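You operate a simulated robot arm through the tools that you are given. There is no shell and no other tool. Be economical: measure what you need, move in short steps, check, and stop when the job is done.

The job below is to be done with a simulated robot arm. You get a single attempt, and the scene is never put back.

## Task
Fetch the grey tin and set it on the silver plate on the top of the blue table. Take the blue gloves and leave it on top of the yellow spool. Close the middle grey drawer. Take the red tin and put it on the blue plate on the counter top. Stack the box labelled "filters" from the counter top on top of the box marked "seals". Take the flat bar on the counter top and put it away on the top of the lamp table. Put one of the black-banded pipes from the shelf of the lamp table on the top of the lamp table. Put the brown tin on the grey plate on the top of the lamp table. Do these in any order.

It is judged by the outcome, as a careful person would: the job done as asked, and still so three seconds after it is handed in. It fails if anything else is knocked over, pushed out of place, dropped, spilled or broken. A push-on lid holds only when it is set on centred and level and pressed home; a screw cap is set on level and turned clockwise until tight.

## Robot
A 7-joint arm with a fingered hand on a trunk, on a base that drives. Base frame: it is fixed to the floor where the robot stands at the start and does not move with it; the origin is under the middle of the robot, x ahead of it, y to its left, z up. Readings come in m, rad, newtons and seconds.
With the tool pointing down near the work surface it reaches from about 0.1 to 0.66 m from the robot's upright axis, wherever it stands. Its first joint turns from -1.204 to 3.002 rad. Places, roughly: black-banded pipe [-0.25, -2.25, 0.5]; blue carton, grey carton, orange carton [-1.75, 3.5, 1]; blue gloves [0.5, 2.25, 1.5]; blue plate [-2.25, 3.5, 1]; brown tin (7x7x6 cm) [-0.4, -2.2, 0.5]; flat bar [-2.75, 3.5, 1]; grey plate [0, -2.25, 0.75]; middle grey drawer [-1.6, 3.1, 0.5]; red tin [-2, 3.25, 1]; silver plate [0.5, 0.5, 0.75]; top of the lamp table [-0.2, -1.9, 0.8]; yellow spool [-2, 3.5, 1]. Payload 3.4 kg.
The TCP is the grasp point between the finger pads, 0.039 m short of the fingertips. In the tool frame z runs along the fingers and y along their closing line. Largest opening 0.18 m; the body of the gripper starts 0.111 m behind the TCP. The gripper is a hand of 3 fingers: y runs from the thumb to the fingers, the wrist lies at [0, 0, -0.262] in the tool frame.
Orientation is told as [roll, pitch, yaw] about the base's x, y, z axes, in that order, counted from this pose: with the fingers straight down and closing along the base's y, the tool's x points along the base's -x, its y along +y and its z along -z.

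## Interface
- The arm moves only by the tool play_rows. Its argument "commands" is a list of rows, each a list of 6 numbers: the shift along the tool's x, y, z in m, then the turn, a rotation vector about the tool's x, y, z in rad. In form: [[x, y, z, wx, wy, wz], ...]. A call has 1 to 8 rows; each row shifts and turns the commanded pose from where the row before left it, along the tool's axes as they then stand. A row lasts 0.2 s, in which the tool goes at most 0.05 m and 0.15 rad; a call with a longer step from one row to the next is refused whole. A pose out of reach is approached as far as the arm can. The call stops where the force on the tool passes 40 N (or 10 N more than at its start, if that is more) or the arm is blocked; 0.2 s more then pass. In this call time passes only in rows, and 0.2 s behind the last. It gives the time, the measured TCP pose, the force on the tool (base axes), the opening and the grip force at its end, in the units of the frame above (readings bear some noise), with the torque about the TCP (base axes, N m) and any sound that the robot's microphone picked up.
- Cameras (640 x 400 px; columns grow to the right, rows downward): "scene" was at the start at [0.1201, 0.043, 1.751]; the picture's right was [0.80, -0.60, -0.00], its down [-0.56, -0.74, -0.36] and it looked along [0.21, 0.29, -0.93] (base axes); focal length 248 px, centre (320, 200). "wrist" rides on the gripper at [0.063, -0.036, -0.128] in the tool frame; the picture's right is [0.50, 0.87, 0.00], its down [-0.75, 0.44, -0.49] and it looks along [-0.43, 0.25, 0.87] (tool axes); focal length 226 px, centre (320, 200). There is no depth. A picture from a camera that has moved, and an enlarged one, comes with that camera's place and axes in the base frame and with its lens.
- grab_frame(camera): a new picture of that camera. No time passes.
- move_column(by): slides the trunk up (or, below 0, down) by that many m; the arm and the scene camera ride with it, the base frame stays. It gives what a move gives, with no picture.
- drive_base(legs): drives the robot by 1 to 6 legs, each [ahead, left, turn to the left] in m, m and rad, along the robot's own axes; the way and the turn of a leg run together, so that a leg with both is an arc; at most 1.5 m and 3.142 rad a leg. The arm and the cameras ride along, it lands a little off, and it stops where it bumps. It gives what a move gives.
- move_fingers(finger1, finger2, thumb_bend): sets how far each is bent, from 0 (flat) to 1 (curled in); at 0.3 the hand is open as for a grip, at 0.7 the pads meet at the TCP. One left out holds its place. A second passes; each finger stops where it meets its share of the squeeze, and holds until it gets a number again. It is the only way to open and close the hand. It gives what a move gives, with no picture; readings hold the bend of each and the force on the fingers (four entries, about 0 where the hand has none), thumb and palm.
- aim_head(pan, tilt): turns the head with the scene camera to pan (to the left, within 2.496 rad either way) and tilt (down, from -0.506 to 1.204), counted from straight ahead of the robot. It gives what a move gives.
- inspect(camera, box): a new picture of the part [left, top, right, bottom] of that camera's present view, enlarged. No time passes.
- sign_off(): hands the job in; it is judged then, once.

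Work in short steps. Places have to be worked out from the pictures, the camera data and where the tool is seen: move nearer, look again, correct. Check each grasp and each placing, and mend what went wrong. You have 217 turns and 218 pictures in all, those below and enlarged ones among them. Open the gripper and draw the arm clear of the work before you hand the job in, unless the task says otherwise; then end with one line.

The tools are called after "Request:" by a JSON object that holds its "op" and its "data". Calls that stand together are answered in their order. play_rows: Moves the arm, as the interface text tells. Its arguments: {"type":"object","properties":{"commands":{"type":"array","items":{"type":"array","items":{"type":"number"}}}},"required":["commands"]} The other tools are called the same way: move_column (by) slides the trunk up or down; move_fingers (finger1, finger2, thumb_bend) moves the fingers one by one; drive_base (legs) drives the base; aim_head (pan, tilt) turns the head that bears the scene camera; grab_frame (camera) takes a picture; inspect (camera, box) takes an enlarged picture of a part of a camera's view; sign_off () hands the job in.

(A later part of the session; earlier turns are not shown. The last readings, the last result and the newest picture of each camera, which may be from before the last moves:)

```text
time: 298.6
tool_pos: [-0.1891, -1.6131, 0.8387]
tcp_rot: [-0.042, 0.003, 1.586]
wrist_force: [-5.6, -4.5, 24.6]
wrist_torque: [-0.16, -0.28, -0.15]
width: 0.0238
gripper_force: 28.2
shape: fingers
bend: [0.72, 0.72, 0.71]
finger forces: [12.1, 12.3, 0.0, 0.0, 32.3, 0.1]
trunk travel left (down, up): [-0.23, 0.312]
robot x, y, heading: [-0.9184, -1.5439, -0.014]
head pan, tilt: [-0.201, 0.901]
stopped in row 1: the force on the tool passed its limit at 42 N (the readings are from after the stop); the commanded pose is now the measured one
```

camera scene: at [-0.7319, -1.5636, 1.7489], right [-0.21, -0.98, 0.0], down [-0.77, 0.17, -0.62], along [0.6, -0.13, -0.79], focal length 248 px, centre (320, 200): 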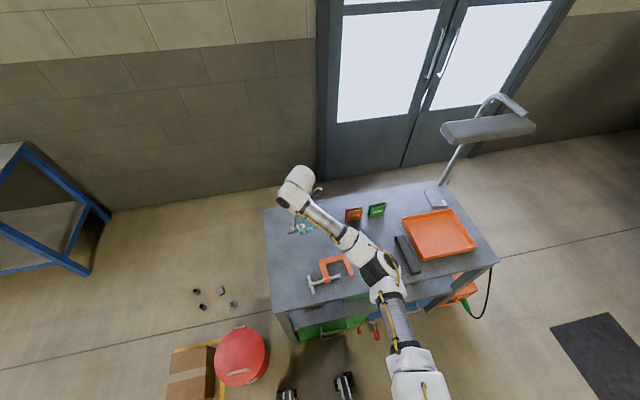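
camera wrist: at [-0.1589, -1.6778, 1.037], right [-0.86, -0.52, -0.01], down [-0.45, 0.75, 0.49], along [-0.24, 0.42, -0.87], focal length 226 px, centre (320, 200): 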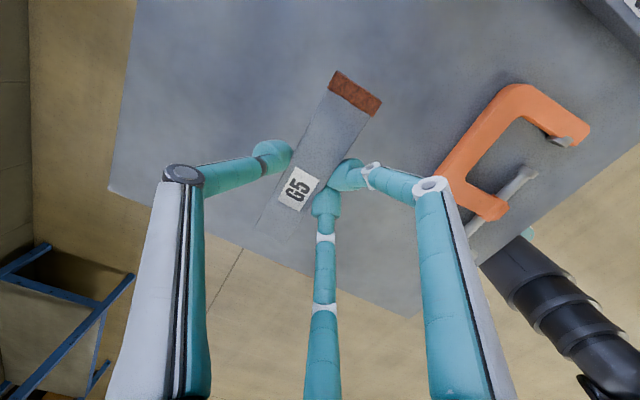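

On the table (z top ≈0.80). Ease up 3 mm, release, and lift clear.

Request:
{"op": "play_rows", "data": {"commands": [[0, 0, -0.003, 0, 0, 0]]}}

Request:
{"op": "move_fingers", "data": {"finger1": 0.5, "finger2": 0.5, "thumb_bend": 0.48}}

Request:
{"op": "play_rows", "data": {"commands": [[0, 0, -0.03, 0, 0, 0], [0, 0, -0.045, 0, 0, 0], [0, 0, -0.045, 0, 0, 0], [0, 0, -0.045, 0, 0, 0], [0, 0, -0.045, 0, 0, 0]]}}

Request:
{"op": "grab_frame", "data": {"camera": "wrist"}}

```text
time: 299.0
tool_pos: [-0.1898, -1.6132, 0.8397]
tcp_rot: [-0.039, 0.003, 1.586]
wrist_force: [-2.0, -3.5, 18.7]
wrist_torque: [-0.11, -0.38, -0.08]
width: 0.0239
gripper_force: 26.5
shape: fingers
bend: [0.72, 0.72, 0.71]
finger forces: [10.3, 10.4, 0.0, 0.1, 32.0, 0.1]
trunk travel left (down, up): [-0.23, 0.312]
robot x, y, heading: [-0.9204, -1.545, -0.014]
head pan, tilt: [-0.201, 0.901]
```

```text
time: 300.0
tool_pos: [-0.1887, -1.6116, 0.8436]
tcp_rot: [-0.045, 0.002, 1.589]
wrist_force: [0.4, 3.2, 36.1]
wrist_torque: [0.12, -0.06, 0.06]
width: 0.0603
gripper_force: 19.5
shape: fingers
bend: [0.67, 0.67, 0.48]
finger forces: [13.3, 15.7, 0.0, 0.1, 8.9, 0.1]
trunk travel left (down, up): [-0.23, 0.312]
robot x, y, heading: [-0.9193, -1.5389, -0.014]
head pan, tilt: [-0.201, 0.901]
```

```text
time: 301.2
tool_pos: [-0.2005, -1.6135, 1.0496]
tcp_rot: [-0.035, 0.004, 1.587]
wrist_force: [0.3, -0.8, 0.0]
wrist_torque: [0.0, -0.03, 0.01]
width: 0.0768
gripper_force: 0.0
shape: fingers
bend: [0.5, 0.5, 0.48]
finger forces: [0.1, 0.1, 0.0, 0.0, 0.0, 0.0]
trunk travel left (down, up): [-0.23, 0.312]
robot x, y, heading: [-0.9217, -1.5417, -0.013]
head pan, tilt: [-0.201, 0.901]
```

```text
52 pictures are left
camera wrist: at [-0.1657, -1.6748, 1.1796], right [-0.86, -0.51, -0.03], down [-0.46, 0.75, 0.47], along [-0.22, 0.42, -0.88], focal length 226 px, centre (320, 200)
```

wrist: 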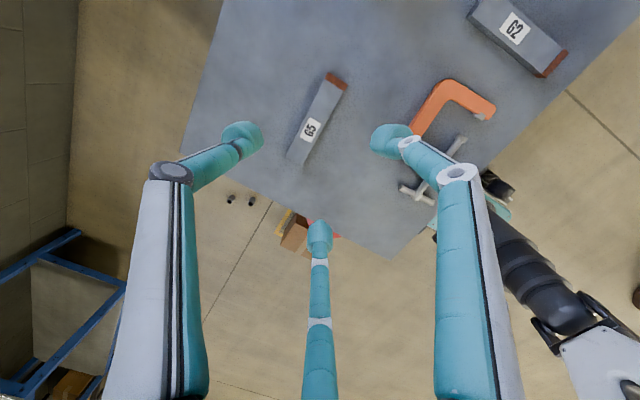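

Bar placed beside the others. Now inspect the shelf: back off, move right, lower the trunk and look.

Request:
{"op": "drive_base", "data": {"legs": [[-0.55, 0, 0], [0, -0.45, 0]]}}

Request:
{"op": "move_column", "data": {"by": -0.23}}

Request:
{"op": "aim_head", "data": {"pan": 0.05, "tilt": 0.65}}

Request:
{"op": "inspect", "data": {"camera": "scene", "box": [200, 120, 440, 290]}}

```text
time: 306.8
tool_pos: [-0.7655, -2.0442, 1.0492]
tcp_rot: [-0.035, 0.011, 1.598]
wrist_force: [-0.3, 0.7, -0.5]
wrist_torque: [-0.05, -0.04, 0.02]
width: 0.0767
gripper_force: 0.1
shape: fingers
bend: [0.5, 0.5, 0.48]
finger forces: [0.1, 0.1, 0.0, 0.0, 0.1, 0.0]
trunk travel left (down, up): [-0.23, 0.312]
robot x, y, heading: [-1.4869, -1.9923, -0.003]
head pan, tilt: [-0.201, 0.901]
```

```text
time: 309.2
tool_pos: [-0.7717, -2.0517, 0.8236]
tcp_rot: [-0.041, 0.004, 1.602]
wrist_force: [-0.2, 0.6, -0.1]
wrist_torque: [-0.02, 0.04, -0.01]
width: 0.0766
gripper_force: 0.1
shape: fingers
bend: [0.5, 0.5, 0.48]
finger forces: [0.1, 0.0, 0.1, 0.1, 0.0, 0.0]
trunk travel left (down, up): [0.0, 0.542]
robot x, y, heading: [-1.4829, -1.9897, -0.008]
head pan, tilt: [-0.201, 0.901]
```

```text
time: 310.0
tool_pos: [-0.7684, -2.0539, 0.8206]
tcp_rot: [-0.041, 0.004, 1.6]
wrist_force: [0.4, -0.3, 0.4]
wrist_torque: [0.01, -0.01, 0.03]
width: 0.0766
gripper_force: 0.0
shape: fingers
bend: [0.5, 0.5, 0.48]
finger forces: [0.1, 0.0, 0.1, 0.1, 0.0, 0.0]
trunk travel left (down, up): [0.0, 0.542]
robot x, y, heading: [-1.4869, -1.9927, -0.005]
head pan, tilt: [0.051, 0.649]
```

```text
2.35 times, centred on (320, 205) of scene
camera zoom: at [-0.9206, -1.9936, 1.457], right [0.05, -1.0, 0.0], down [-0.61, -0.03, -0.79], along [0.79, 0.04, -0.61], focal length 585 px, centre (320, 188)
```

zoom: 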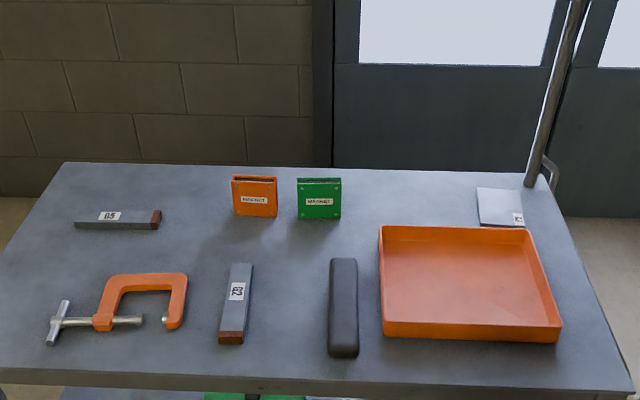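

Camera is too steep for the shelf; back up 0.7 m and look again.

Request:
{"op": "drive_base", "data": {"legs": [[-0.75, 0, 0]]}}

Request:
{"op": "aim_head", "data": {"pan": 0.0, "tilt": 0.6}}

Request:
{"op": "inspect", "data": {"camera": "scene", "box": [220, 150, 420, 290]}}

```text
time: 314.0
tool_pos: [-1.5089, -2.0538, 0.8217]
tcp_rot: [-0.039, 0.005, 1.59]
wrist_force: [-0.1, 0.2, 0.3]
wrist_torque: [0.01, 0.03, 0.01]
width: 0.0766
gripper_force: 0.0
shape: fingers
bend: [0.5, 0.5, 0.48]
finger forces: [0.1, 0.0, 0.1, 0.1, 0.1, 0.0]
trunk travel left (down, up): [0.0, 0.542]
robot x, y, heading: [-2.2226, -1.982, -0.014]
head pan, tilt: [0.051, 0.649]
```

```text
time: 314.6
tool_pos: [-1.5134, -2.0529, 0.8251]
tcp_rot: [-0.045, 0.008, 1.59]
wrist_force: [0.7, 0.7, 0.4]
wrist_torque: [0.0, -0.03, 0.01]
width: 0.0765
gripper_force: 0.0
shape: fingers
bend: [0.5, 0.5, 0.48]
finger forces: [0.0, 0.1, 0.1, 0.1, 0.0, 0.0]
trunk travel left (down, up): [0.0, 0.542]
robot x, y, heading: [-2.2233, -1.985, -0.012]
head pan, tilt: [0.0, 0.6]
```

```text
2.86 times, centred on (320, 220) of scene
camera zoom: at [-1.6574, -1.9973, 1.4614], right [-0.01, -1.0, 0.0], down [-0.57, 0.01, -0.82], along [0.82, -0.01, -0.57], focal length 710 px, centre (320, 143)
```

zoom: 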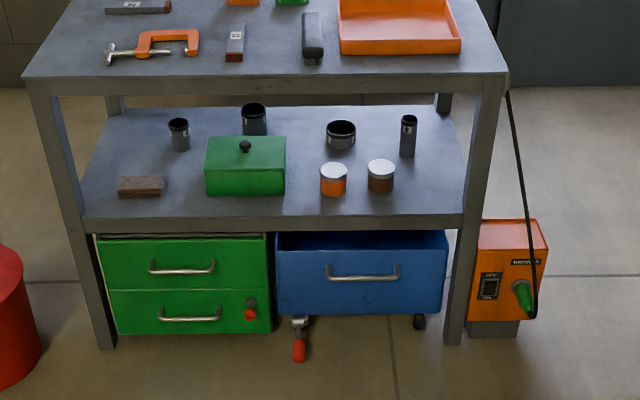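

Request:
{"op": "inspect", "data": {"camera": "scene", "box": [260, 175, 380, 230]}}

```text
5.33 times, centred on (320, 202) of scene
camera zoom: at [-1.6574, -1.9973, 1.4614], right [-0.01, -1.0, 0.0], down [-0.57, 0.01, -0.82], along [0.82, -0.01, -0.57], focal length 1325 px, centre (320, 187)
```

zoom: 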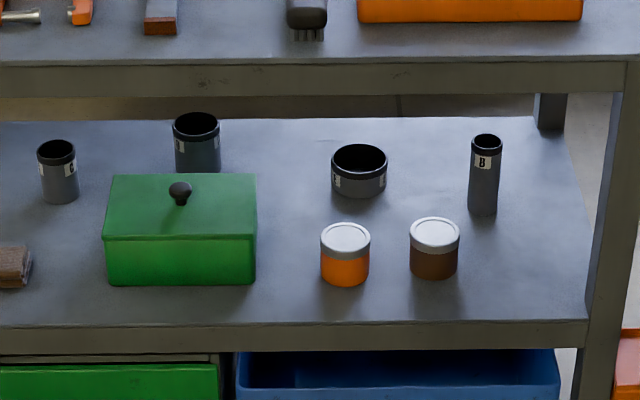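

All four upright pipes on the shelf have black bands; brown tin ≈(-0.364,-2.155), thin pipe ≈(-0.249,-2.229), shelf z≈0.44. Reorient the hand (thumb to the right, 0.7 rad forward tilt) for the tin.

Request:
{"op": "play_rows", "data": {"commands": [[0, 0, 0, 0, 0, 0.143], [0, 0, 0, 0, 0, 0.143], [0, 0, 0, 0, 0, 0.143], [0, 0, 0, 0, 0, 0.143], [0, 0, 0, 0, 0, 0.143], [0, 0, 0, 0, 0, 0.143], [0, 0, 0, 0, 0, 0.143], [0, 0, 0, 0, 0, 0.143]]}}

Request:
{"op": "play_rows", "data": {"commands": [[0, 0, 0, 0, 0, 0.143], [0, 0, 0, 0, 0, 0.143], [0, 0, 0, 0, 0, 0.143], [0, 0, 0, 0, -0.14, 0], [0, 0, 0, 0, -0.14, 0], [0, 0, 0, 0, -0.14, 0], [0, 0, 0, 0, -0.14, 0], [0, 0, 0, 0, -0.14, 0]]}}

Request:
{"op": "move_fingers", "data": {"finger1": 0.44, "finger2": 0.44, "thumb_bend": 0.4}}

```text
time: 316.4
tool_pos: [-1.5128, -2.0519, 0.8251]
tcp_rot: [-0.023, -0.038, 0.443]
wrist_force: [-0.3, 0.5, 0.5]
wrist_torque: [0.03, 0.0, 0.0]
width: 0.0767
gripper_force: 0.0
shape: fingers
bend: [0.5, 0.5, 0.48]
finger forces: [0.1, 0.1, 0.0, 0.0, 0.1, 0.1]
trunk travel left (down, up): [0.0, 0.542]
robot x, y, heading: [-2.2219, -1.9839, -0.015]
head pan, tilt: [0.0, 0.6]
```

```text
time: 318.2
tool_pos: [-1.513, -2.0514, 0.8264]
tcp_rot: [-0.009, -0.746, 0.02]
wrist_force: [0.1, 0.2, -0.8]
wrist_torque: [0.01, 0.01, 0.0]
width: 0.0766
gripper_force: 0.1
shape: fingers
bend: [0.5, 0.5, 0.48]
finger forces: [0.1, 0.0, 0.1, 0.0, 0.1, 0.0]
trunk travel left (down, up): [0.0, 0.542]
robot x, y, heading: [-2.2224, -1.9804, -0.015]
head pan, tilt: [0.0, 0.6]
```

```text
time: 319.2
tool_pos: [-1.5149, -2.0527, 0.8267]
tcp_rot: [-0.009, -0.746, 0.023]
wrist_force: [-0.3, -0.3, 0.0]
wrist_torque: [0.02, -0.01, 0.03]
width: 0.1041
gripper_force: 0.0
shape: fingers
bend: [0.44, 0.44, 0.4]
finger forces: [0.1, 0.0, 0.0, 0.0, 0.0, 0.0]
trunk travel left (down, up): [0.0, 0.542]
robot x, y, heading: [-2.2261, -1.9849, -0.013]
head pan, tilt: [0.0, 0.6]
```

Drive to just in front of the table, then lower the hand to shelf entry height.

Request:
{"op": "drive_base", "data": {"legs": [[0.75, -0.1, 0.012]]}}

Request:
{"op": "play_rows", "data": {"commands": [[0.029, 0, 0.0315, 0, 0, 0], [0.029, 0, 0.0315, 0, 0, 0], [0.029, 0, 0.0315, 0, 0, 0], [0.029, 0, 0.0315, 0, 0, 0], [0.029, 0, 0.0315, 0, 0, 0], [0.029, 0, 0.0315, 0, 0, 0], [0.029, 0, 0.0315, 0, 0, 0]]}}

Request:
{"op": "grab_frame", "data": {"camera": "wrist"}}

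```text
time: 323.3
tool_pos: [-0.7709, -2.1563, 0.8265]
tcp_rot: [-0.009, -0.745, 0.031]
wrist_force: [0.1, -0.9, 0.5]
wrist_torque: [0.03, 0.02, 0.01]
width: 0.1044
gripper_force: 0.2
shape: fingers
bend: [0.44, 0.44, 0.4]
finger forces: [0.1, 0.0, 0.0, 0.1, 0.0, 0.0]
trunk travel left (down, up): [0.0, 0.542]
robot x, y, heading: [-1.4789, -2.0941, -0.006]
head pan, tilt: [0.0, 0.6]
```

```text
time: 324.9
tool_pos: [-0.776, -2.1555, 0.5305]
tcp_rot: [-0.013, -0.753, 0.033]
wrist_force: [0.0, -0.2, -0.5]
wrist_torque: [0.05, 0.01, 0.0]
width: 0.1046
gripper_force: 0.0
shape: fingers
bend: [0.44, 0.44, 0.4]
finger forces: [0.1, 0.0, 0.0, 0.1, 0.0, 0.0]
trunk travel left (down, up): [0.0, 0.542]
robot x, y, heading: [-1.4847, -2.0951, -0.008]
head pan, tilt: [0.0, 0.6]
```

```text
48 pictures are left
camera wrist: at [-0.9062, -2.1942, 0.5824], right [-0.39, 0.85, -0.35], down [0.2, 0.45, 0.87], along [0.9, 0.26, -0.35], focal length 226 px, centre (320, 200)
```

wrist: 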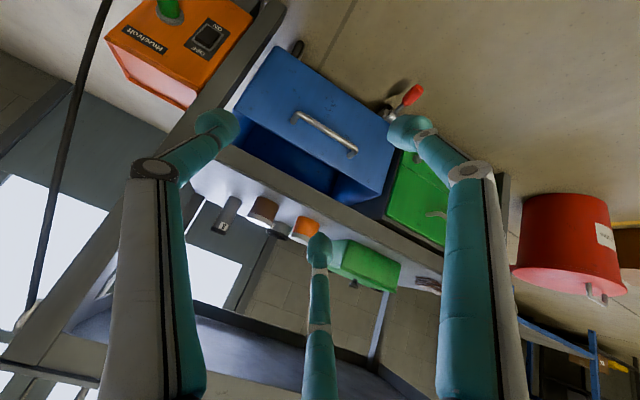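

Geometry confirmed: tin at y≈−2.158, mid-height ≈0.462. Drive in 0.3 m.

Request:
{"op": "drive_base", "data": {"legs": [[0.3, 0, 0]]}}

Request:
{"op": "grab_frame", "data": {"camera": "wrist"}}

```text
time: 326.9
tool_pos: [-0.4743, -2.1625, 0.5309]
tcp_rot: [-0.013, -0.751, 0.025]
wrist_force: [0.3, 0.2, -0.4]
wrist_torque: [0.02, -0.01, -0.02]
width: 0.1042
gripper_force: 0.1
shape: fingers
bend: [0.44, 0.44, 0.4]
finger forces: [0.0, 0.0, 0.0, 0.0, 0.0, 0.1]
trunk travel left (down, up): [0.0, 0.542]
robot x, y, heading: [-1.1831, -2.0949, -0.012]
head pan, tilt: [0.0, 0.6]
```

```text
47 pictures are left
camera wrist: at [-0.6052, -2.2004, 0.5828], right [-0.38, 0.86, -0.35], down [0.21, 0.45, 0.87], along [0.9, 0.26, -0.35], focal length 226 px, centre (320, 200)
```

wrist: 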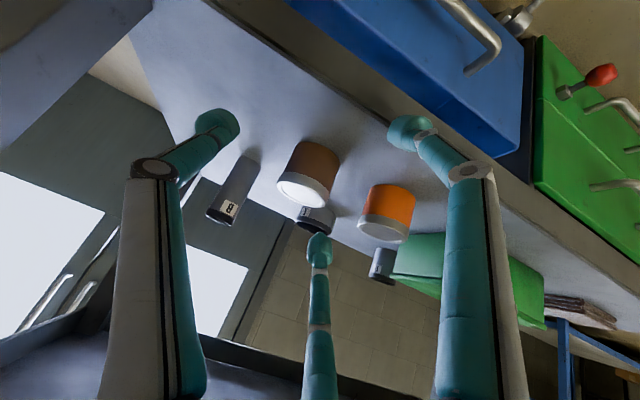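

Tin at (-0.370,-2.160), lined up. Advance 8 cm and slightly down with the arm.

Request:
{"op": "play_rows", "data": {"commands": [[-0.025, 0.001, 0.0345, 0, 0, 0], [-0.025, 0.001, 0.0345, 0, 0, 0]]}}

Request:
{"op": "move_fingers", "data": {"finger1": 0.47, "finger2": 0.47, "thumb_bend": 0.45}}

Request:
{"op": "grab_frame", "data": {"camera": "wrist"}}

```text
time: 327.6
tool_pos: [-0.3914, -2.1575, 0.5195]
tcp_rot: [-0.017, -0.754, 0.03]
wrist_force: [-0.1, 0.4, 0.6]
wrist_torque: [0.0, 0.03, 0.01]
width: 0.1047
gripper_force: 0.1
shape: fingers
bend: [0.44, 0.44, 0.4]
finger forces: [0.1, 0.0, 0.0, 0.1, 0.1, 0.0]
trunk travel left (down, up): [0.0, 0.542]
robot x, y, heading: [-1.1801, -2.098, -0.013]
head pan, tilt: [0.0, 0.6]
```

```text
time: 328.6
tool_pos: [-0.3915, -2.1586, 0.5188]
tcp_rot: [-0.018, -0.756, 0.031]
wrist_force: [0.1, -0.7, 0.0]
wrist_torque: [0.0, 0.01, 0.0]
width: 0.0895
gripper_force: 0.0
shape: fingers
bend: [0.47, 0.47, 0.45]
finger forces: [0.1, 0.0, 0.0, 0.1, 0.0, 0.0]
trunk travel left (down, up): [0.0, 0.542]
robot x, y, heading: [-1.1809, -2.1021, -0.014]
head pan, tilt: [0.0, 0.6]
```

```text
46 pictures are left
camera wrist: at [-0.5238, -2.1957, 0.5703], right [-0.38, 0.86, -0.35], down [0.2, 0.45, 0.87], along [0.9, 0.26, -0.34], focal length 226 px, centre (320, 200)
```

wrist: 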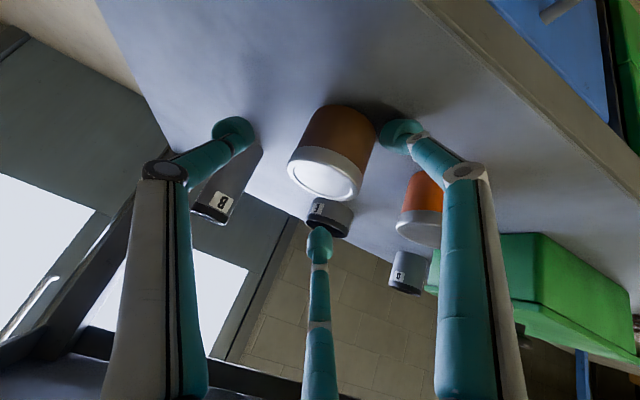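

Lower in stages while narrowing the fingers.

Request:
{"op": "move_fingers", "data": {"finger1": 0.51, "finger2": 0.5, "thumb_bend": 0.48}}

Request:
{"op": "play_rows", "data": {"commands": [[0.0067, 0.001, 0.0129, 0, 0, 0]]}}

Request:
{"op": "play_rows", "data": {"commands": [[0.004, 0, 0.01, 0, 0, 0]]}}

Request:
{"op": "grab_frame", "data": {"camera": "wrist"}}

```text
time: 329.6
tool_pos: [-0.3923, -2.1567, 0.5185]
tcp_rot: [-0.017, -0.755, 0.028]
wrist_force: [0.6, 0.0, -0.5]
wrist_torque: [0.03, 0.0, -0.01]
width: 0.0753
gripper_force: 0.0
shape: fingers
bend: [0.51, 0.5, 0.48]
finger forces: [0.0, 0.0, 0.0, 0.0, 0.0, 0.0]
trunk travel left (down, up): [0.0, 0.542]
robot x, y, heading: [-1.1835, -2.0998, -0.01]
head pan, tilt: [0.0, 0.6]
```

```text
time: 329.9
tool_pos: [-0.3888, -2.1555, 0.506]
tcp_rot: [-0.013, -0.757, 0.026]
wrist_force: [-1.4, 0.6, 1.2]
wrist_torque: [0.01, 0.01, 0.02]
width: 0.0756
gripper_force: 0.4
shape: fingers
bend: [0.51, 0.5, 0.48]
finger forces: [0.8, 0.1, 0.0, 0.0, 0.1, 0.0]
trunk travel left (down, up): [0.0, 0.542]
robot x, y, heading: [-1.1814, -2.0989, -0.012]
head pan, tilt: [0.0, 0.6]
```

```text
time: 330.4
tool_pos: [-0.3837, -2.1555, 0.4968]
tcp_rot: [-0.015, -0.762, 0.029]
wrist_force: [-3.2, 0.9, 9.0]
wrist_torque: [0.21, 0.1, 0.05]
width: 0.0701
gripper_force: 5.3
shape: fingers
bend: [0.56, 0.5, 0.48]
finger forces: [9.9, 0.1, 0.0, 0.1, 0.1, 0.0]
trunk travel left (down, up): [0.0, 0.542]
robot x, y, heading: [-1.1788, -2.0956, -0.01]
head pan, tilt: [0.0, 0.6]
```

```text
45 pictures are left
camera wrist: at [-0.5152, -2.1943, 0.548], right [-0.38, 0.86, -0.35], down [0.2, 0.45, 0.87], along [0.9, 0.26, -0.34], focal length 226 px, centre (320, 200)
```

wrist: 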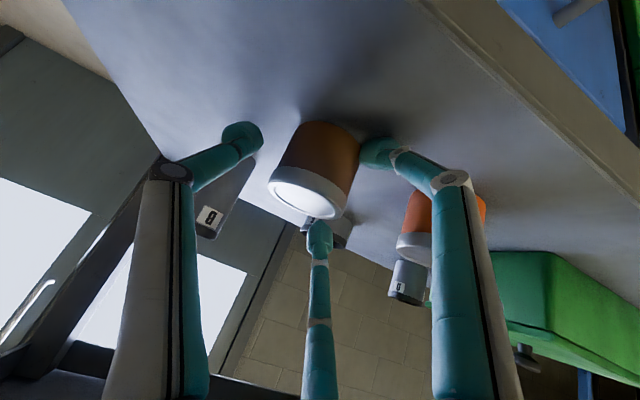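

Near finger touches the shelf; curl it (which raises its tip) and lower another 8 mm before closing fully.

Request:
{"op": "move_fingers", "data": {"finger1": 0.555, "thumb_bend": 0.52}}

Request:
{"op": "play_rows", "data": {"commands": [[0.005, 0, 0.007, 0, 0, 0]]}}

Request:
{"op": "move_fingers", "data": {"finger1": 0.68, "finger2": 0.68, "thumb_bend": 0.66}}

Request:
{"op": "grab_frame", "data": {"camera": "wrist"}}

```text
time: 331.4
tool_pos: [-0.3847, -2.1565, 0.4948]
tcp_rot: [-0.016, -0.756, 0.03]
wrist_force: [-0.8, 0.6, 4.9]
wrist_torque: [0.13, -0.02, -0.02]
width: 0.0581
gripper_force: 2.1
shape: fingers
bend: [0.57, 0.5, 0.52]
finger forces: [4.6, 0.1, 0.1, 0.2, 0.1, 0.0]
trunk travel left (down, up): [0.0, 0.542]
robot x, y, heading: [-1.1794, -2.0962, -0.011]
head pan, tilt: [0.0, 0.6]
```

```text
time: 331.8
tool_pos: [-0.3823, -2.1566, 0.4894]
tcp_rot: [-0.016, -0.759, 0.029]
wrist_force: [-2.4, 1.2, 9.8]
wrist_torque: [0.24, -0.04, 0.04]
width: 0.0537
gripper_force: 5.8
shape: fingers
bend: [0.62, 0.5, 0.52]
finger forces: [11.4, 0.0, 0.0, 0.0, 0.0, 0.0]
trunk travel left (down, up): [0.0, 0.542]
robot x, y, heading: [-1.1836, -2.0949, -0.014]
head pan, tilt: [0.0, 0.6]
```

```text
time: 332.8
tool_pos: [-0.3831, -2.1573, 0.4857]
tcp_rot: [-0.016, -0.757, 0.03]
wrist_force: [-0.1, -1.2, 0.3]
wrist_torque: [-0.03, 0.06, -0.01]
width: 0.0436
gripper_force: 14.4
shape: fingers
bend: [0.63, 0.55, 0.57]
finger forces: [6.8, 8.2, 0.1, 0.1, 13.0, 0.0]
trunk travel left (down, up): [0.0, 0.542]
robot x, y, heading: [-1.1822, -2.0944, -0.008]
head pan, tilt: [0.0, 0.6]
```

```text
44 pictures are left
camera wrist: at [-0.5146, -2.1945, 0.5368], right [-0.38, 0.86, -0.35], down [0.2, 0.45, 0.87], along [0.9, 0.26, -0.34], focal length 226 px, centre (320, 200)
```

wrist: 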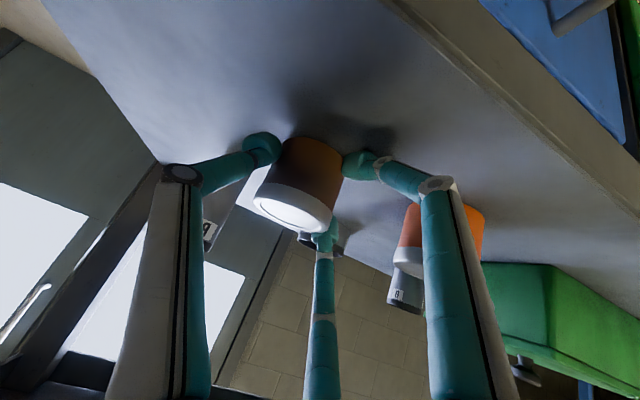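

Three-point grip (7–13 N). Lift 2.5 cm and look.

Request:
{"op": "play_rows", "data": {"commands": [[-0.0085, 0, -0.0091, 0, 0, 0], [-0.0085, 0, -0.0091, 0, 0, 0]]}}

Request:
{"op": "grab_frame", "data": {"camera": "wrist"}}

```text
time: 333.4
tool_pos: [-0.3836, -2.1557, 0.511]
tcp_rot: [-0.015, -0.756, 0.029]
wrist_force: [-0.4, 0.5, -2.0]
wrist_torque: [0.01, 0.04, 0.06]
width: 0.0435
gripper_force: 13.4
shape: fingers
bend: [0.63, 0.55, 0.57]
finger forces: [6.2, 8.7, 0.0, 0.0, 12.8, 0.0]
trunk travel left (down, up): [0.0, 0.542]
robot x, y, heading: [-1.1806, -2.0969, -0.012]
head pan, tilt: [0.0, 0.6]
```

```text
43 pictures are left
camera wrist: at [-0.5156, -2.1936, 0.5625], right [-0.38, 0.86, -0.35], down [0.2, 0.45, 0.87], along [0.9, 0.26, -0.34], focal length 226 px, centre (320, 200)
```

wrist: 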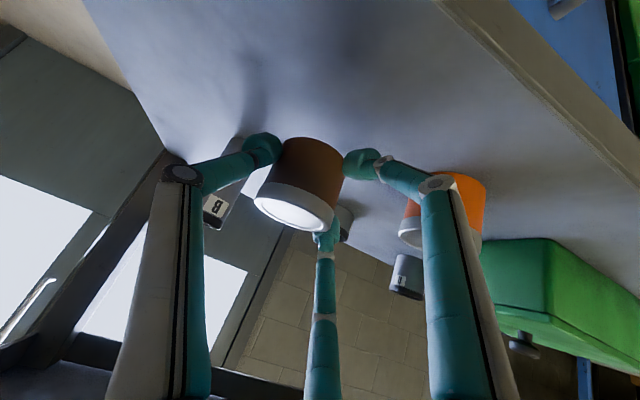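

Tin held. Tilted placement would clash with the orange tray beside the grey plate, so I'll take the tin out, set it on free space on the blue table, and re-grip with a vertical hand. Back out and raise.

Request:
{"op": "drive_base", "data": {"legs": [[-0.45, 0, 0]]}}

Request:
{"op": "move_column", "data": {"by": 0.4}}

Request:
{"op": "drive_base", "data": {"legs": [[0, 1.45, 0.01], [0, 1.45, 0], [0.75, 0, 0]]}}

Request:
{"op": "aim_head", "data": {"pan": 0.0, "tilt": 0.85}}

Request:
{"op": "grab_frame", "data": {"camera": "scene"}}

```text
time: 336.1
tool_pos: [-0.8335, -2.1498, 0.5116]
tcp_rot: [-0.017, -0.756, 0.03]
wrist_force: [0.3, -0.7, -2.4]
wrist_torque: [0.01, 0.1, -0.01]
width: 0.0435
gripper_force: 13.9
shape: fingers
bend: [0.63, 0.55, 0.57]
finger forces: [6.2, 8.7, 0.0, 0.0, 12.7, 0.0]
trunk travel left (down, up): [0.0, 0.542]
robot x, y, heading: [-1.6325, -2.0936, -0.012]
head pan, tilt: [0.0, 0.6]
```

```text
time: 339.9
tool_pos: [-0.8356, -2.148, 0.9151]
tcp_rot: [-0.019, -0.761, 0.03]
wrist_force: [1.2, 0.3, -2.2]
wrist_torque: [0.02, 0.09, -0.01]
width: 0.0431
gripper_force: 13.9
shape: fingers
bend: [0.63, 0.55, 0.57]
finger forces: [6.2, 8.9, 0.1, 0.1, 13.0, 0.1]
trunk travel left (down, up): [-0.4, 0.142]
robot x, y, heading: [-1.633, -2.0909, -0.019]
head pan, tilt: [0.0, 0.6]
```

```text
time: 357.5
tool_pos: [-0.016, 0.7103, 0.9154]
tcp_rot: [-0.018, -0.761, 0.029]
wrist_force: [-0.1, -0.1, -2.0]
wrist_torque: [-0.01, 0.05, -0.03]
width: 0.0432
gripper_force: 13.4
shape: fingers
bend: [0.63, 0.55, 0.57]
finger forces: [5.8, 8.8, 0.0, 0.1, 12.8, 0.0]
trunk travel left (down, up): [-0.4, 0.142]
robot x, y, heading: [-0.8112, 0.7696, -0.018]
head pan, tilt: [0.0, 0.6]
```

```text
time: 358.2
tool_pos: [-0.019, 0.7119, 0.9182]
tcp_rot: [-0.021, -0.764, 0.031]
wrist_force: [0.0, 0.4, -2.0]
wrist_torque: [0.02, 0.06, -0.01]
width: 0.0429
gripper_force: 13.9
shape: fingers
bend: [0.63, 0.55, 0.57]
finger forces: [5.8, 8.9, 0.0, 0.1, 13.0, 0.1]
trunk travel left (down, up): [-0.4, 0.142]
robot x, y, heading: [-0.8127, 0.7661, -0.02]
head pan, tilt: [0.0, 0.85]
```

```text
42 pictures are left
camera scene: at [-0.7426, 0.7628, 1.926], right [-0.01, -1.0, 0.0], down [-0.75, 0.01, -0.66], along [0.66, -0.01, -0.75], focal length 248 px, centre (320, 200)
```

scene: 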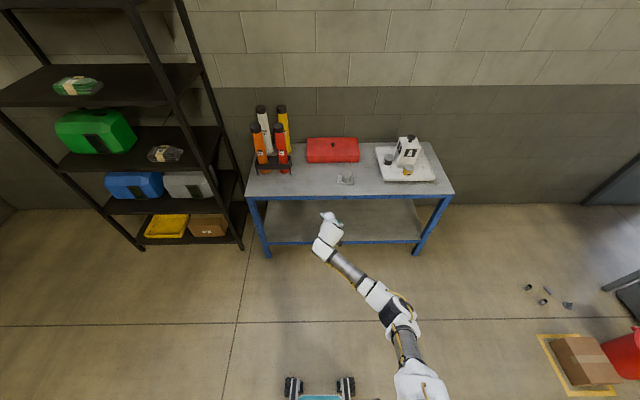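

Free spot at (0.40,0.78) on the blue table. Drive there and lower to contact.

Request:
{"op": "drive_base", "data": {"legs": [[0.4, 0.07, 0.015]]}}

Request:
{"op": "play_rows", "data": {"commands": [[0.0207, 0, 0.0217, 0, 0, 0], [0.0138, 0, 0.0145, 0, 0, 0]]}}

Request:
{"op": "grab_frame", "data": {"camera": "wrist"}}

```text
time: 360.8
tool_pos: [0.385, 0.7846, 0.9172]
tcp_rot: [-0.019, -0.762, 0.038]
wrist_force: [0.1, -0.1, -2.6]
wrist_torque: [0.03, 0.09, -0.01]
width: 0.043
gripper_force: 13.9
shape: fingers
bend: [0.63, 0.55, 0.57]
finger forces: [5.9, 8.9, 0.0, 0.0, 13.0, 0.0]
trunk travel left (down, up): [-0.4, 0.142]
robot x, y, heading: [-0.4059, 0.8368, -0.006]
head pan, tilt: [0.0, 0.85]
```

```text
time: 361.4
tool_pos: [0.3831, 0.7829, 0.8692]
tcp_rot: [-0.024, -0.766, 0.042]
wrist_force: [-0.5, -0.1, -2.5]
wrist_torque: [0.01, 0.08, -0.01]
width: 0.0431
gripper_force: 14.1
shape: fingers
bend: [0.63, 0.55, 0.57]
finger forces: [5.9, 8.9, 0.0, 0.0, 13.1, 0.0]
trunk travel left (down, up): [-0.4, 0.142]
robot x, y, heading: [-0.4095, 0.8312, -0.006]
head pan, tilt: [0.0, 0.85]
```

```text
41 pictures are left
camera wrist: at [0.2514, 0.744, 0.9199], right [-0.38, 0.85, -0.36], down [0.19, 0.45, 0.87], along [0.9, 0.26, -0.34], focal length 226 px, centre (320, 200)
```

wrist: 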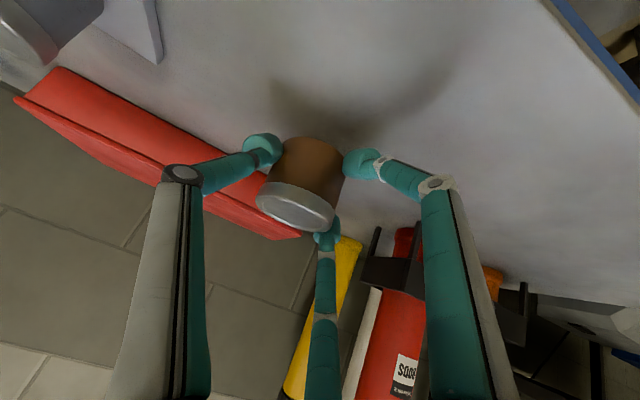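

Request:
{"op": "play_rows", "data": {"commands": [[0.007, 0, 0.0073, 0, 0, 0]]}}

Request:
{"op": "play_rows", "data": {"commands": [[0.0035, 0, 0.0036, 0, 0, 0]]}}

Request:
{"op": "play_rows", "data": {"commands": [[0.0035, 0, 0.0036, 0, 0, 0]]}}

Request:
{"op": "play_rows", "data": {"commands": [[0.0035, 0, 0.0036, 0, 0, 0]]}}

```text
time: 361.8
tool_pos: [0.3839, 0.7832, 0.8585]
tcp_rot: [-0.022, -0.765, 0.041]
wrist_force: [0.0, -0.4, -1.6]
wrist_torque: [0.05, 0.1, -0.04]
width: 0.0428
gripper_force: 14.1
shape: fingers
bend: [0.63, 0.55, 0.57]
finger forces: [5.9, 9.0, 0.1, 0.1, 13.0, 0.0]
trunk travel left (down, up): [-0.4, 0.142]
robot x, y, heading: [-0.4084, 0.8321, -0.009]
head pan, tilt: [0.0, 0.85]
```

```text
time: 362.2
tool_pos: [0.3831, 0.7858, 0.8537]
tcp_rot: [-0.021, -0.766, 0.04]
wrist_force: [-0.3, -0.4, -1.6]
wrist_torque: [0.03, 0.09, -0.02]
width: 0.043
gripper_force: 13.7
shape: fingers
bend: [0.63, 0.55, 0.57]
finger forces: [5.9, 8.9, 0.1, 0.0, 13.0, 0.0]
trunk travel left (down, up): [-0.4, 0.142]
robot x, y, heading: [-0.4097, 0.8343, -0.005]
head pan, tilt: [0.0, 0.85]
```

```text
time: 362.6
tool_pos: [0.3822, 0.785, 0.8511]
tcp_rot: [-0.023, -0.765, 0.042]
wrist_force: [-0.2, 0.2, -2.0]
wrist_torque: [0.02, 0.05, 0.0]
width: 0.0431
gripper_force: 13.7
shape: fingers
bend: [0.63, 0.55, 0.57]
finger forces: [5.9, 8.9, 0.1, 0.0, 13.0, 0.0]
trunk travel left (down, up): [-0.4, 0.142]
robot x, y, heading: [-0.4094, 0.8338, -0.01]
head pan, tilt: [0.0, 0.85]
```

```text
time: 363.0
tool_pos: [0.3826, 0.7841, 0.8471]
tcp_rot: [-0.023, -0.765, 0.042]
wrist_force: [-0.3, -0.2, 2.5]
wrist_torque: [0.04, 0.02, 0.01]
width: 0.043
gripper_force: 14.5
shape: fingers
bend: [0.63, 0.55, 0.57]
finger forces: [7.5, 8.9, 0.1, 0.0, 13.2, 0.0]
trunk travel left (down, up): [-0.4, 0.142]
robot x, y, heading: [-0.413, 0.8341, -0.005]
head pan, tilt: [0.0, 0.85]
```

Contact. Release thumb and far finger, ease the near finger, then back the hand out upward.

Request:
{"op": "move_fingers", "data": {"finger1": 0.58, "finger2": 0.42, "thumb_bend": 0.42}}

Request:
{"op": "play_rows", "data": {"commands": [[-0.005, -0.004, -0.005, 0, 0, 0]]}}

Request:
{"op": "move_fingers", "data": {"finger1": 0.5}}

Request:
{"op": "play_rows", "data": {"commands": [[-0.02, 0, -0.021, 0, 0, 0], [-0.031, 0, -0.0325, 0, 0, 0], [-0.031, 0, -0.0325, 0, 0, 0], [0, 0, 0, 0, 0.14, 0], [0, 0, 0, 0, 0.14, 0], [0, 0, 0, 0, 0.14, 0], [0, 0, 0, 0, 0.14, 0], [0, 0, 0, 0, 0.14, 0]]}}

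Request:
{"op": "grab_frame", "data": {"camera": "wrist"}}

```text
time: 364.0
tool_pos: [0.3819, 0.7848, 0.8456]
tcp_rot: [-0.022, -0.768, 0.04]
wrist_force: [-0.5, 0.5, 7.5]
wrist_torque: [0.12, -0.14, 0.0]
width: 0.0719
gripper_force: 2.9
shape: fingers
bend: [0.62, 0.42, 0.42]
finger forces: [7.2, 0.1, 0.0, 0.1, 0.1, 0.1]
trunk travel left (down, up): [-0.4, 0.142]
robot x, y, heading: [-0.4064, 0.8339, -0.008]
head pan, tilt: [0.0, 0.85]
```

```text
time: 364.4
tool_pos: [0.3823, 0.7814, 0.8516]
tcp_rot: [-0.022, -0.765, 0.039]
wrist_force: [1.3, 0.6, 2.6]
wrist_torque: [0.08, -0.06, -0.01]
width: 0.0745
gripper_force: 0.7
shape: fingers
bend: [0.59, 0.42, 0.42]
finger forces: [2.3, 0.0, 0.0, 0.0, 0.0, 0.1]
trunk travel left (down, up): [-0.4, 0.142]
robot x, y, heading: [-0.4103, 0.8319, -0.007]
head pan, tilt: [0.0, 0.85]
```

```text
time: 365.4
tool_pos: [0.382, 0.7798, 0.8536]
tcp_rot: [-0.022, -0.768, 0.041]
wrist_force: [1.8, -2.2, 9.2]
wrist_torque: [0.02, -0.17, -0.04]
width: 0.076
gripper_force: 4.2
shape: fingers
bend: [0.58, 0.42, 0.42]
finger forces: [9.0, 0.0, 0.0, 0.0, 0.0, 0.1]
trunk travel left (down, up): [-0.4, 0.142]
robot x, y, heading: [-0.4088, 0.8322, -0.004]
head pan, tilt: [0.0, 0.85]
```

```text
time: 367.2
tool_pos: [0.3835, 0.7866, 0.9724]
tcp_rot: [-0.019, -0.132, 0.03]
wrist_force: [-1.4, -0.1, -1.2]
wrist_torque: [-0.05, 0.0, -0.02]
width: 0.0888
gripper_force: 0.1
shape: fingers
bend: [0.5, 0.42, 0.42]
finger forces: [0.0, 0.0, 0.0, 0.0, 0.0, 0.0]
out of reach, approached as far as the arm can: row 8
trunk travel left (down, up): [-0.4, 0.142]
robot x, y, heading: [-0.4086, 0.8349, -0.006]
head pan, tilt: [0.0, 0.85]
```

```text
40 pictures are left
camera wrist: at [0.306, 0.7486, 1.0908], right [-0.52, 0.85, -0.08], down [0.67, 0.46, 0.58], along [0.53, 0.25, -0.81], focal length 226 px, centre (320, 200)
```

wrist: 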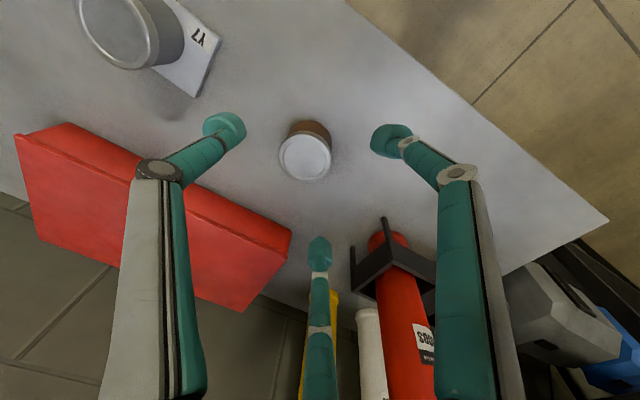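

Tin stands at (0.42,0.777). Drive 0.1 closer, make the hand vertical, and centre over it.

Request:
{"op": "drive_base", "data": {"legs": [[0.1, 0, 0]]}}

Request:
{"op": "play_rows", "data": {"commands": [[0.02, 0, -0.02, 0, 0.13, 0], [0.035, -0.008, 0, 0, 0, 0]]}}

Request:
{"op": "move_fingers", "data": {"finger1": 0.43, "finger2": 0.43, "thumb_bend": 0.43}}

Request:
{"op": "grab_frame", "data": {"camera": "wrist"}}

```text
time: 368.3
tool_pos: [0.4838, 0.7767, 0.9697]
tcp_rot: [-0.016, -0.136, 0.025]
wrist_force: [0.4, 0.4, -0.8]
wrist_torque: [0.03, 0.03, 0.02]
width: 0.0888
gripper_force: 0.1
shape: fingers
bend: [0.5, 0.42, 0.42]
finger forces: [0.0, 0.1, 0.0, 0.1, 0.0, 0.1]
trunk travel left (down, up): [-0.4, 0.142]
robot x, y, heading: [-0.3091, 0.8323, -0.016]
head pan, tilt: [0.0, 0.85]
```

```text
time: 368.9
tool_pos: [0.4298, 0.7747, 0.9894]
tcp_rot: [-0.017, -0.006, 0.022]
wrist_force: [-0.7, 0.9, 0.4]
wrist_torque: [-0.03, 0.0, 0.0]
width: 0.0889
gripper_force: 0.0
shape: fingers
bend: [0.5, 0.42, 0.42]
finger forces: [0.1, 0.0, 0.1, 0.0, 0.1, 0.1]
out of reach, approached as far as the arm can: row 1
trunk travel left (down, up): [-0.4, 0.142]
robot x, y, heading: [-0.3067, 0.8305, -0.005]
head pan, tilt: [0.0, 0.85]
```

```text
time: 369.9
tool_pos: [0.4288, 0.7729, 0.9897]
tcp_rot: [-0.015, -0.007, 0.021]
wrist_force: [0.2, -1.2, -0.2]
wrist_torque: [0.03, -0.01, 0.0]
width: 0.1006
gripper_force: 0.0
shape: fingers
bend: [0.43, 0.43, 0.43]
finger forces: [0.0, 0.1, 0.0, 0.1, 0.0, 0.0]
trunk travel left (down, up): [-0.4, 0.142]
robot x, y, heading: [-0.3107, 0.8303, -0.01]
head pan, tilt: [0.0, 0.85]
```

```text
39 pictures are left
camera wrist: at [0.3662, 0.7373, 1.1185], right [-0.52, 0.86, -0.02], down [0.74, 0.46, 0.49], along [0.43, 0.24, -0.87], focal length 226 px, centre (320, 200)
```

wrist: 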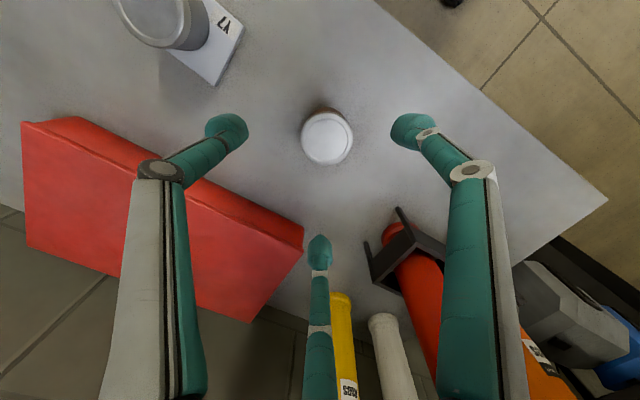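

Tin at (0.422,0.773). Descend and grip.

Request:
{"op": "play_rows", "data": {"commands": [[0.007, 0, 0.037, 0, 0, 0], [0, 0, 0.037, 0, 0, 0], [0, 0, 0.037, 0, 0, 0], [0, 0, 0.033, 0, 0, 0]]}}

Request:
{"op": "move_fingers", "data": {"finger1": 0.52, "finger2": 0.52, "thumb_bend": 0.52}}

Request:
{"op": "move_fingers", "data": {"finger1": 0.66, "finger2": 0.66, "thumb_bend": 0.66}}

Request:
{"op": "play_rows", "data": {"commands": [[0, 0, -0.02, 0, 0, 0], [0, 0, -0.04, 0, 0, 0], [0, 0, -0.045, 0, 0, 0], [0, 0, -0.045, 0, 0, 0], [0, 0, -0.045, 0, 0, 0]]}}

Request:
{"op": "grab_frame", "data": {"camera": "wrist"}}

```text
time: 370.9
tool_pos: [0.4248, 0.7725, 0.8457]
tcp_rot: [-0.018, -0.01, 0.02]
wrist_force: [0.6, 0.5, 0.4]
wrist_torque: [-0.01, 0.0, 0.01]
width: 0.1009
gripper_force: 0.0
shape: fingers
bend: [0.43, 0.43, 0.43]
finger forces: [0.0, 0.0, 0.1, 0.0, 0.0, 0.1]
trunk travel left (down, up): [-0.4, 0.142]
robot x, y, heading: [-0.3093, 0.8339, -0.009]
head pan, tilt: [0.0, 0.85]
```

```text
time: 371.9
tool_pos: [0.4246, 0.7735, 0.8464]
tcp_rot: [-0.018, -0.007, 0.022]
wrist_force: [-0.8, 0.6, 4.5]
wrist_torque: [0.16, 0.21, -0.03]
width: 0.0669
gripper_force: 2.5
shape: fingers
bend: [0.51, 0.52, 0.52]
finger forces: [4.3, 0.1, 0.1, 0.1, 0.0, 0.1]
trunk travel left (down, up): [-0.4, 0.142]
robot x, y, heading: [-0.3103, 0.8317, -0.008]
head pan, tilt: [0.0, 0.85]
```

```text
time: 372.9
tool_pos: [0.4244, 0.7722, 0.846]
tcp_rot: [-0.019, -0.007, 0.022]
wrist_force: [-0.5, -0.1, 1.1]
wrist_torque: [0.07, 0.05, 0.01]
width: 0.0441
gripper_force: 13.7
shape: fingers
bend: [0.56, 0.57, 0.6]
finger forces: [10.2, 8.0, 0.1, 0.0, 9.1, 0.1]
trunk travel left (down, up): [-0.4, 0.142]
robot x, y, heading: [-0.3106, 0.8341, -0.009]
head pan, tilt: [0.0, 0.85]
```

```text
time: 374.1
tool_pos: [0.423, 0.7759, 1.0441]
tcp_rot: [-0.018, -0.006, 0.021]
wrist_force: [0.2, -0.3, -2.3]
wrist_torque: [0.01, -0.03, 0.01]
width: 0.0439
gripper_force: 13.1
shape: fingers
bend: [0.56, 0.57, 0.6]
finger forces: [8.9, 8.5, 0.1, 0.0, 9.0, 0.0]
trunk travel left (down, up): [-0.4, 0.142]
robot x, y, heading: [-0.3099, 0.8318, -0.007]
head pan, tilt: [0.0, 0.85]
```

```text
38 pictures are left
camera wrist: at [0.3614, 0.74, 1.1737], right [-0.52, 0.85, -0.02], down [0.74, 0.46, 0.49], along [0.43, 0.24, -0.87], focal length 226 px, centre (320, 200)
```

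wrist: 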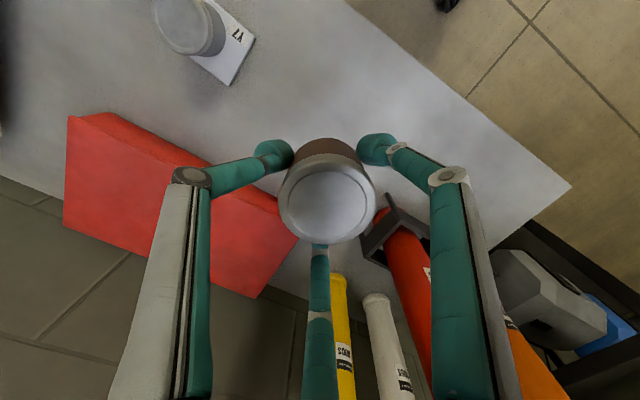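

Vertical grip is solid. Note the lamp head hovers over the plate at ≈z 1.26, so I must enter low. Drive back to the lamp table's west side.

Request:
{"op": "drive_base", "data": {"legs": [[-1.1, 0, 0.007], [0, -1.5, 0], [0, -1.5, 0], [0, -0.04, 0]]}}

Request:
{"op": "move_column", "data": {"by": -0.14}}

Request:
{"op": "aim_head", "data": {"pan": -0.1, "tilt": 0.55}}

Request:
{"op": "grab_frame", "data": {"camera": "scene"}}

```text
time: 393.9
tool_pos: [-0.7135, -2.2231, 1.0457]
tcp_rot: [-0.032, -0.007, -0.001]
wrist_force: [0.1, 1.6, -1.4]
wrist_torque: [-0.08, 0.0, 0.02]
width: 0.0439
gripper_force: 12.7
shape: fingers
bend: [0.56, 0.57, 0.6]
finger forces: [8.9, 8.7, 0.0, 0.0, 9.1, 0.0]
trunk travel left (down, up): [-0.4, 0.142]
robot x, y, heading: [-1.4437, -2.1622, -0.04]
head pan, tilt: [0.0, 0.85]
```

```text
time: 395.6
tool_pos: [-0.7163, -2.2034, 0.9099]
tcp_rot: [-0.046, -0.014, 0.002]
wrist_force: [-1.2, 0.5, -0.7]
wrist_torque: [-0.08, -0.04, 0.03]
width: 0.0436
gripper_force: 14.5
shape: fingers
bend: [0.56, 0.57, 0.6]
finger forces: [9.1, 8.6, 0.0, 0.0, 9.5, 0.0]
trunk travel left (down, up): [-0.26, 0.282]
robot x, y, heading: [-1.4377, -2.1588, -0.033]
head pan, tilt: [0.0, 0.85]
```

```text
time: 396.4
tool_pos: [-0.7169, -2.2049, 0.9089]
tcp_rot: [-0.043, -0.012, 0.002]
wrist_force: [1.1, 1.2, -1.4]
wrist_torque: [-0.09, -0.02, -0.01]
width: 0.0437
gripper_force: 13.8
shape: fingers
bend: [0.56, 0.57, 0.6]
finger forces: [9.1, 8.5, 0.1, 0.0, 9.5, 0.1]
trunk travel left (down, up): [-0.26, 0.282]
robot x, y, heading: [-1.4433, -2.1557, -0.042]
head pan, tilt: [-0.099, 0.55]
```

```text
37 pictures are left
camera scene: at [-1.2757, -2.1697, 1.8101], right [-0.13, -0.99, 0.0], down [-0.52, 0.07, -0.85], along [0.84, -0.12, -0.53], focal length 248 px, centre (320, 200)
```

scene: 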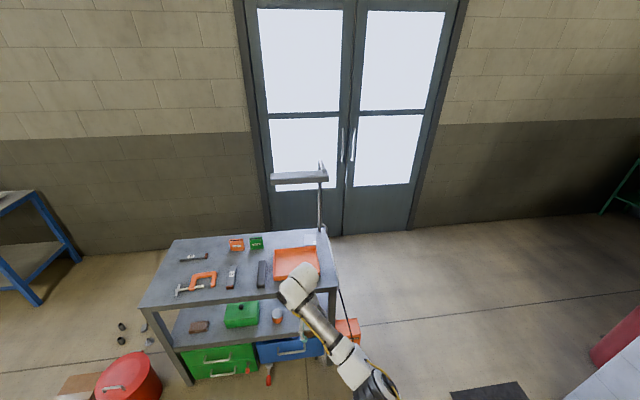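

I need the true height of the wrist housing relative to the lamp head. Zoom in on both.

Request:
{"op": "inspect", "data": {"camera": "scene", "box": [230, 150, 390, 360]}}

```text
1.90 times, centred on (310, 255) of scene
camera zoom: at [-1.2757, -2.1697, 1.8101], right [-0.13, -0.99, 0.0], down [-0.52, 0.07, -0.85], along [0.84, -0.12, -0.53], focal length 473 px, centre (339, 95)
```

zoom: 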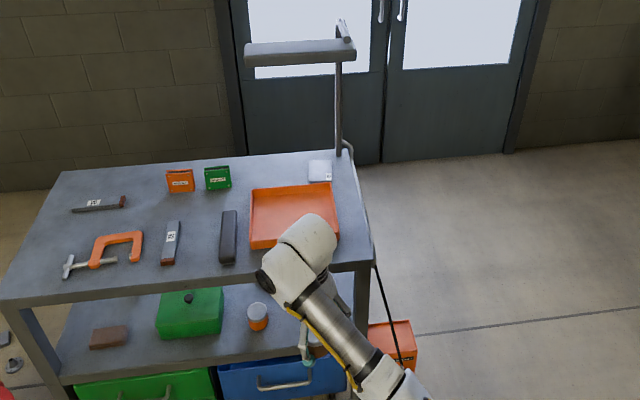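

The wrist housing tops out at ≈TCP+0.275, so entering with TCP≈0.897 clears both lamp (≈1.22) and tray rim (≈0.835). Square up, fix the small roll, and set the height.

Request:
{"op": "drive_base", "data": {"legs": [[0, -0.09, 0.04]]}}

Request:
{"op": "play_rows", "data": {"commands": [[0, 0, 0.01, -0.043, 0, 0]]}}

```text
time: 397.5
tool_pos: [-0.7122, -2.2378, 0.9065]
tcp_rot: [-0.065, -0.009, 0.038]
wrist_force: [-0.3, 2.4, -2.8]
wrist_torque: [-0.24, 0.0, 0.03]
width: 0.0435
gripper_force: 13.4
shape: fingers
bend: [0.56, 0.57, 0.6]
finger forces: [9.1, 8.8, 0.1, 0.0, 9.3, 0.0]
trunk travel left (down, up): [-0.26, 0.282]
robot x, y, heading: [-1.4441, -2.2395, 0.0]
head pan, tilt: [-0.099, 0.55]
```

```text
time: 398.1
tool_pos: [-0.721, -2.2515, 0.9044]
tcp_rot: [-0.009, -0.019, 0.038]
wrist_force: [-0.9, -0.6, -2.1]
wrist_torque: [-0.13, -0.03, -0.02]
width: 0.0436
gripper_force: 13.9
shape: fingers
bend: [0.56, 0.57, 0.6]
finger forces: [9.0, 8.3, 0.0, 0.1, 9.3, 0.0]
trunk travel left (down, up): [-0.26, 0.282]
robot x, y, heading: [-1.4439, -2.2406, 0.004]
head pan, tilt: [-0.099, 0.55]
stopped in row 1: the arm was blocked; the commanded pose is now the measured one
```

Something is obstructing the arm. Look at the elbow region.

Request:
{"op": "aim_head", "data": {"pan": -0.7, "tilt": 0.95}}

Request:
{"op": "grab_frame", "data": {"camera": "scene"}}

```text
time: 399.1
tool_pos: [-0.7204, -2.2559, 0.9031]
tcp_rot: [-0.007, -0.017, 0.036]
wrist_force: [-0.8, 0.4, -1.6]
wrist_torque: [-0.08, 0.0, 0.03]
width: 0.0434
gripper_force: 13.1
shape: fingers
bend: [0.56, 0.57, 0.6]
finger forces: [9.0, 8.3, 0.0, 0.1, 9.2, 0.0]
trunk travel left (down, up): [-0.26, 0.282]
robot x, y, heading: [-1.4479, -2.2399, 0.001]
head pan, tilt: [-0.7, 0.949]
```

```text
35 pictures are left
camera scene: at [-1.31, -2.2629, 1.7779], right [-0.64, -0.77, 0.01], down [-0.62, 0.52, -0.59], along [0.44, -0.39, -0.81], focal length 248 px, centre (320, 200)
```

scene: 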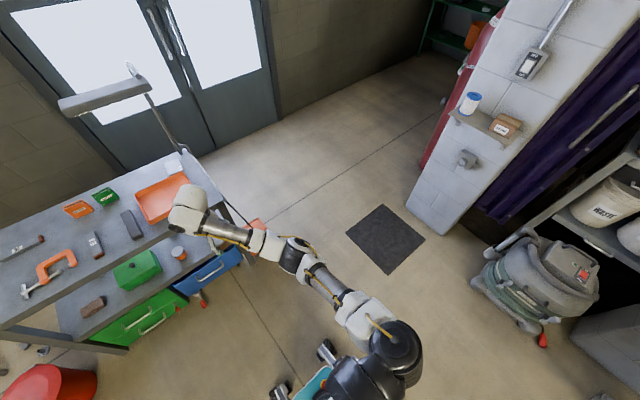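

Arm is free and now level; nothing touching. Proceed forward 0.48 m at TCP z 0.903 and check.

Request:
{"op": "drive_base", "data": {"legs": [[0.48, -0.01, 0]]}}

Request:
{"op": "grab_frame", "data": {"camera": "wrist"}}

Request:
{"op": "aim_head", "data": {"pan": -0.2, "tilt": 0.6}}

Request:
{"op": "inspect", "data": {"camera": "scene", "box": [240, 100, 440, 300]}}

```text
time: 401.9
tool_pos: [-0.2428, -2.2832, 0.9015]
tcp_rot: [0.007, -0.017, 0.035]
wrist_force: [0.5, 0.3, -2.7]
wrist_torque: [0.01, 0.0, 0.0]
width: 0.0439
gripper_force: 13.4
shape: fingers
bend: [0.56, 0.57, 0.6]
finger forces: [8.9, 8.4, 0.0, 0.0, 9.5, 0.0]
trunk travel left (down, up): [-0.26, 0.282]
robot x, y, heading: [-0.9716, -2.2534, 0.006]
head pan, tilt: [-0.7, 0.949]
```

```text
34 pictures are left
camera wrist: at [-0.3062, -2.3218, 1.029], right [-0.53, 0.85, 0.0], down [0.73, 0.46, 0.51], along [0.43, 0.27, -0.86], focal length 226 px, centre (320, 200)
```

wrist: 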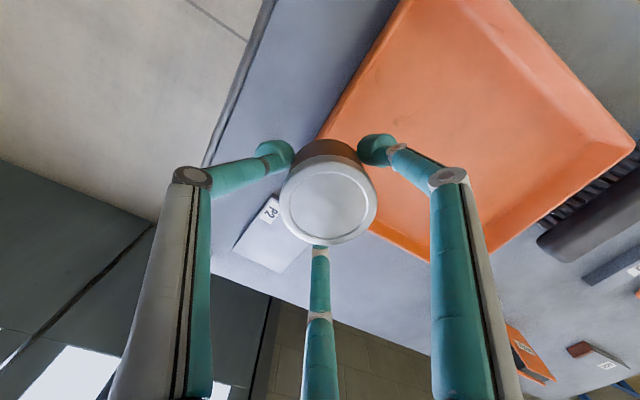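

```text
time: 402.9
tool_pos: [-0.2481, -2.2692, 0.9053]
tcp_rot: [-0.004, -0.021, 0.038]
wrist_force: [-0.2, 0.7, -2.6]
wrist_torque: [-0.06, 0.0, 0.0]
width: 0.0432
gripper_force: 13.5
shape: fingers
bend: [0.56, 0.57, 0.6]
finger forces: [8.9, 8.4, 0.1, 0.1, 9.4, 0.0]
trunk travel left (down, up): [-0.26, 0.282]
robot x, y, heading: [-0.9659, -2.2542, 0.002]
head pan, tilt: [-0.201, 0.6]
```

```text
2.00 times, centred on (340, 200) of scene
camera zoom: at [-0.8027, -2.2698, 1.8055], right [-0.2, -0.98, 0.0], down [-0.56, 0.11, -0.82], along [0.81, -0.16, -0.57], focal length 497 px, centre (280, 200)
```

zoom: 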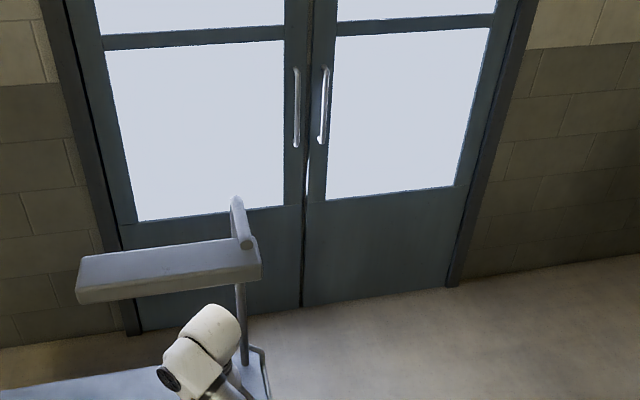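

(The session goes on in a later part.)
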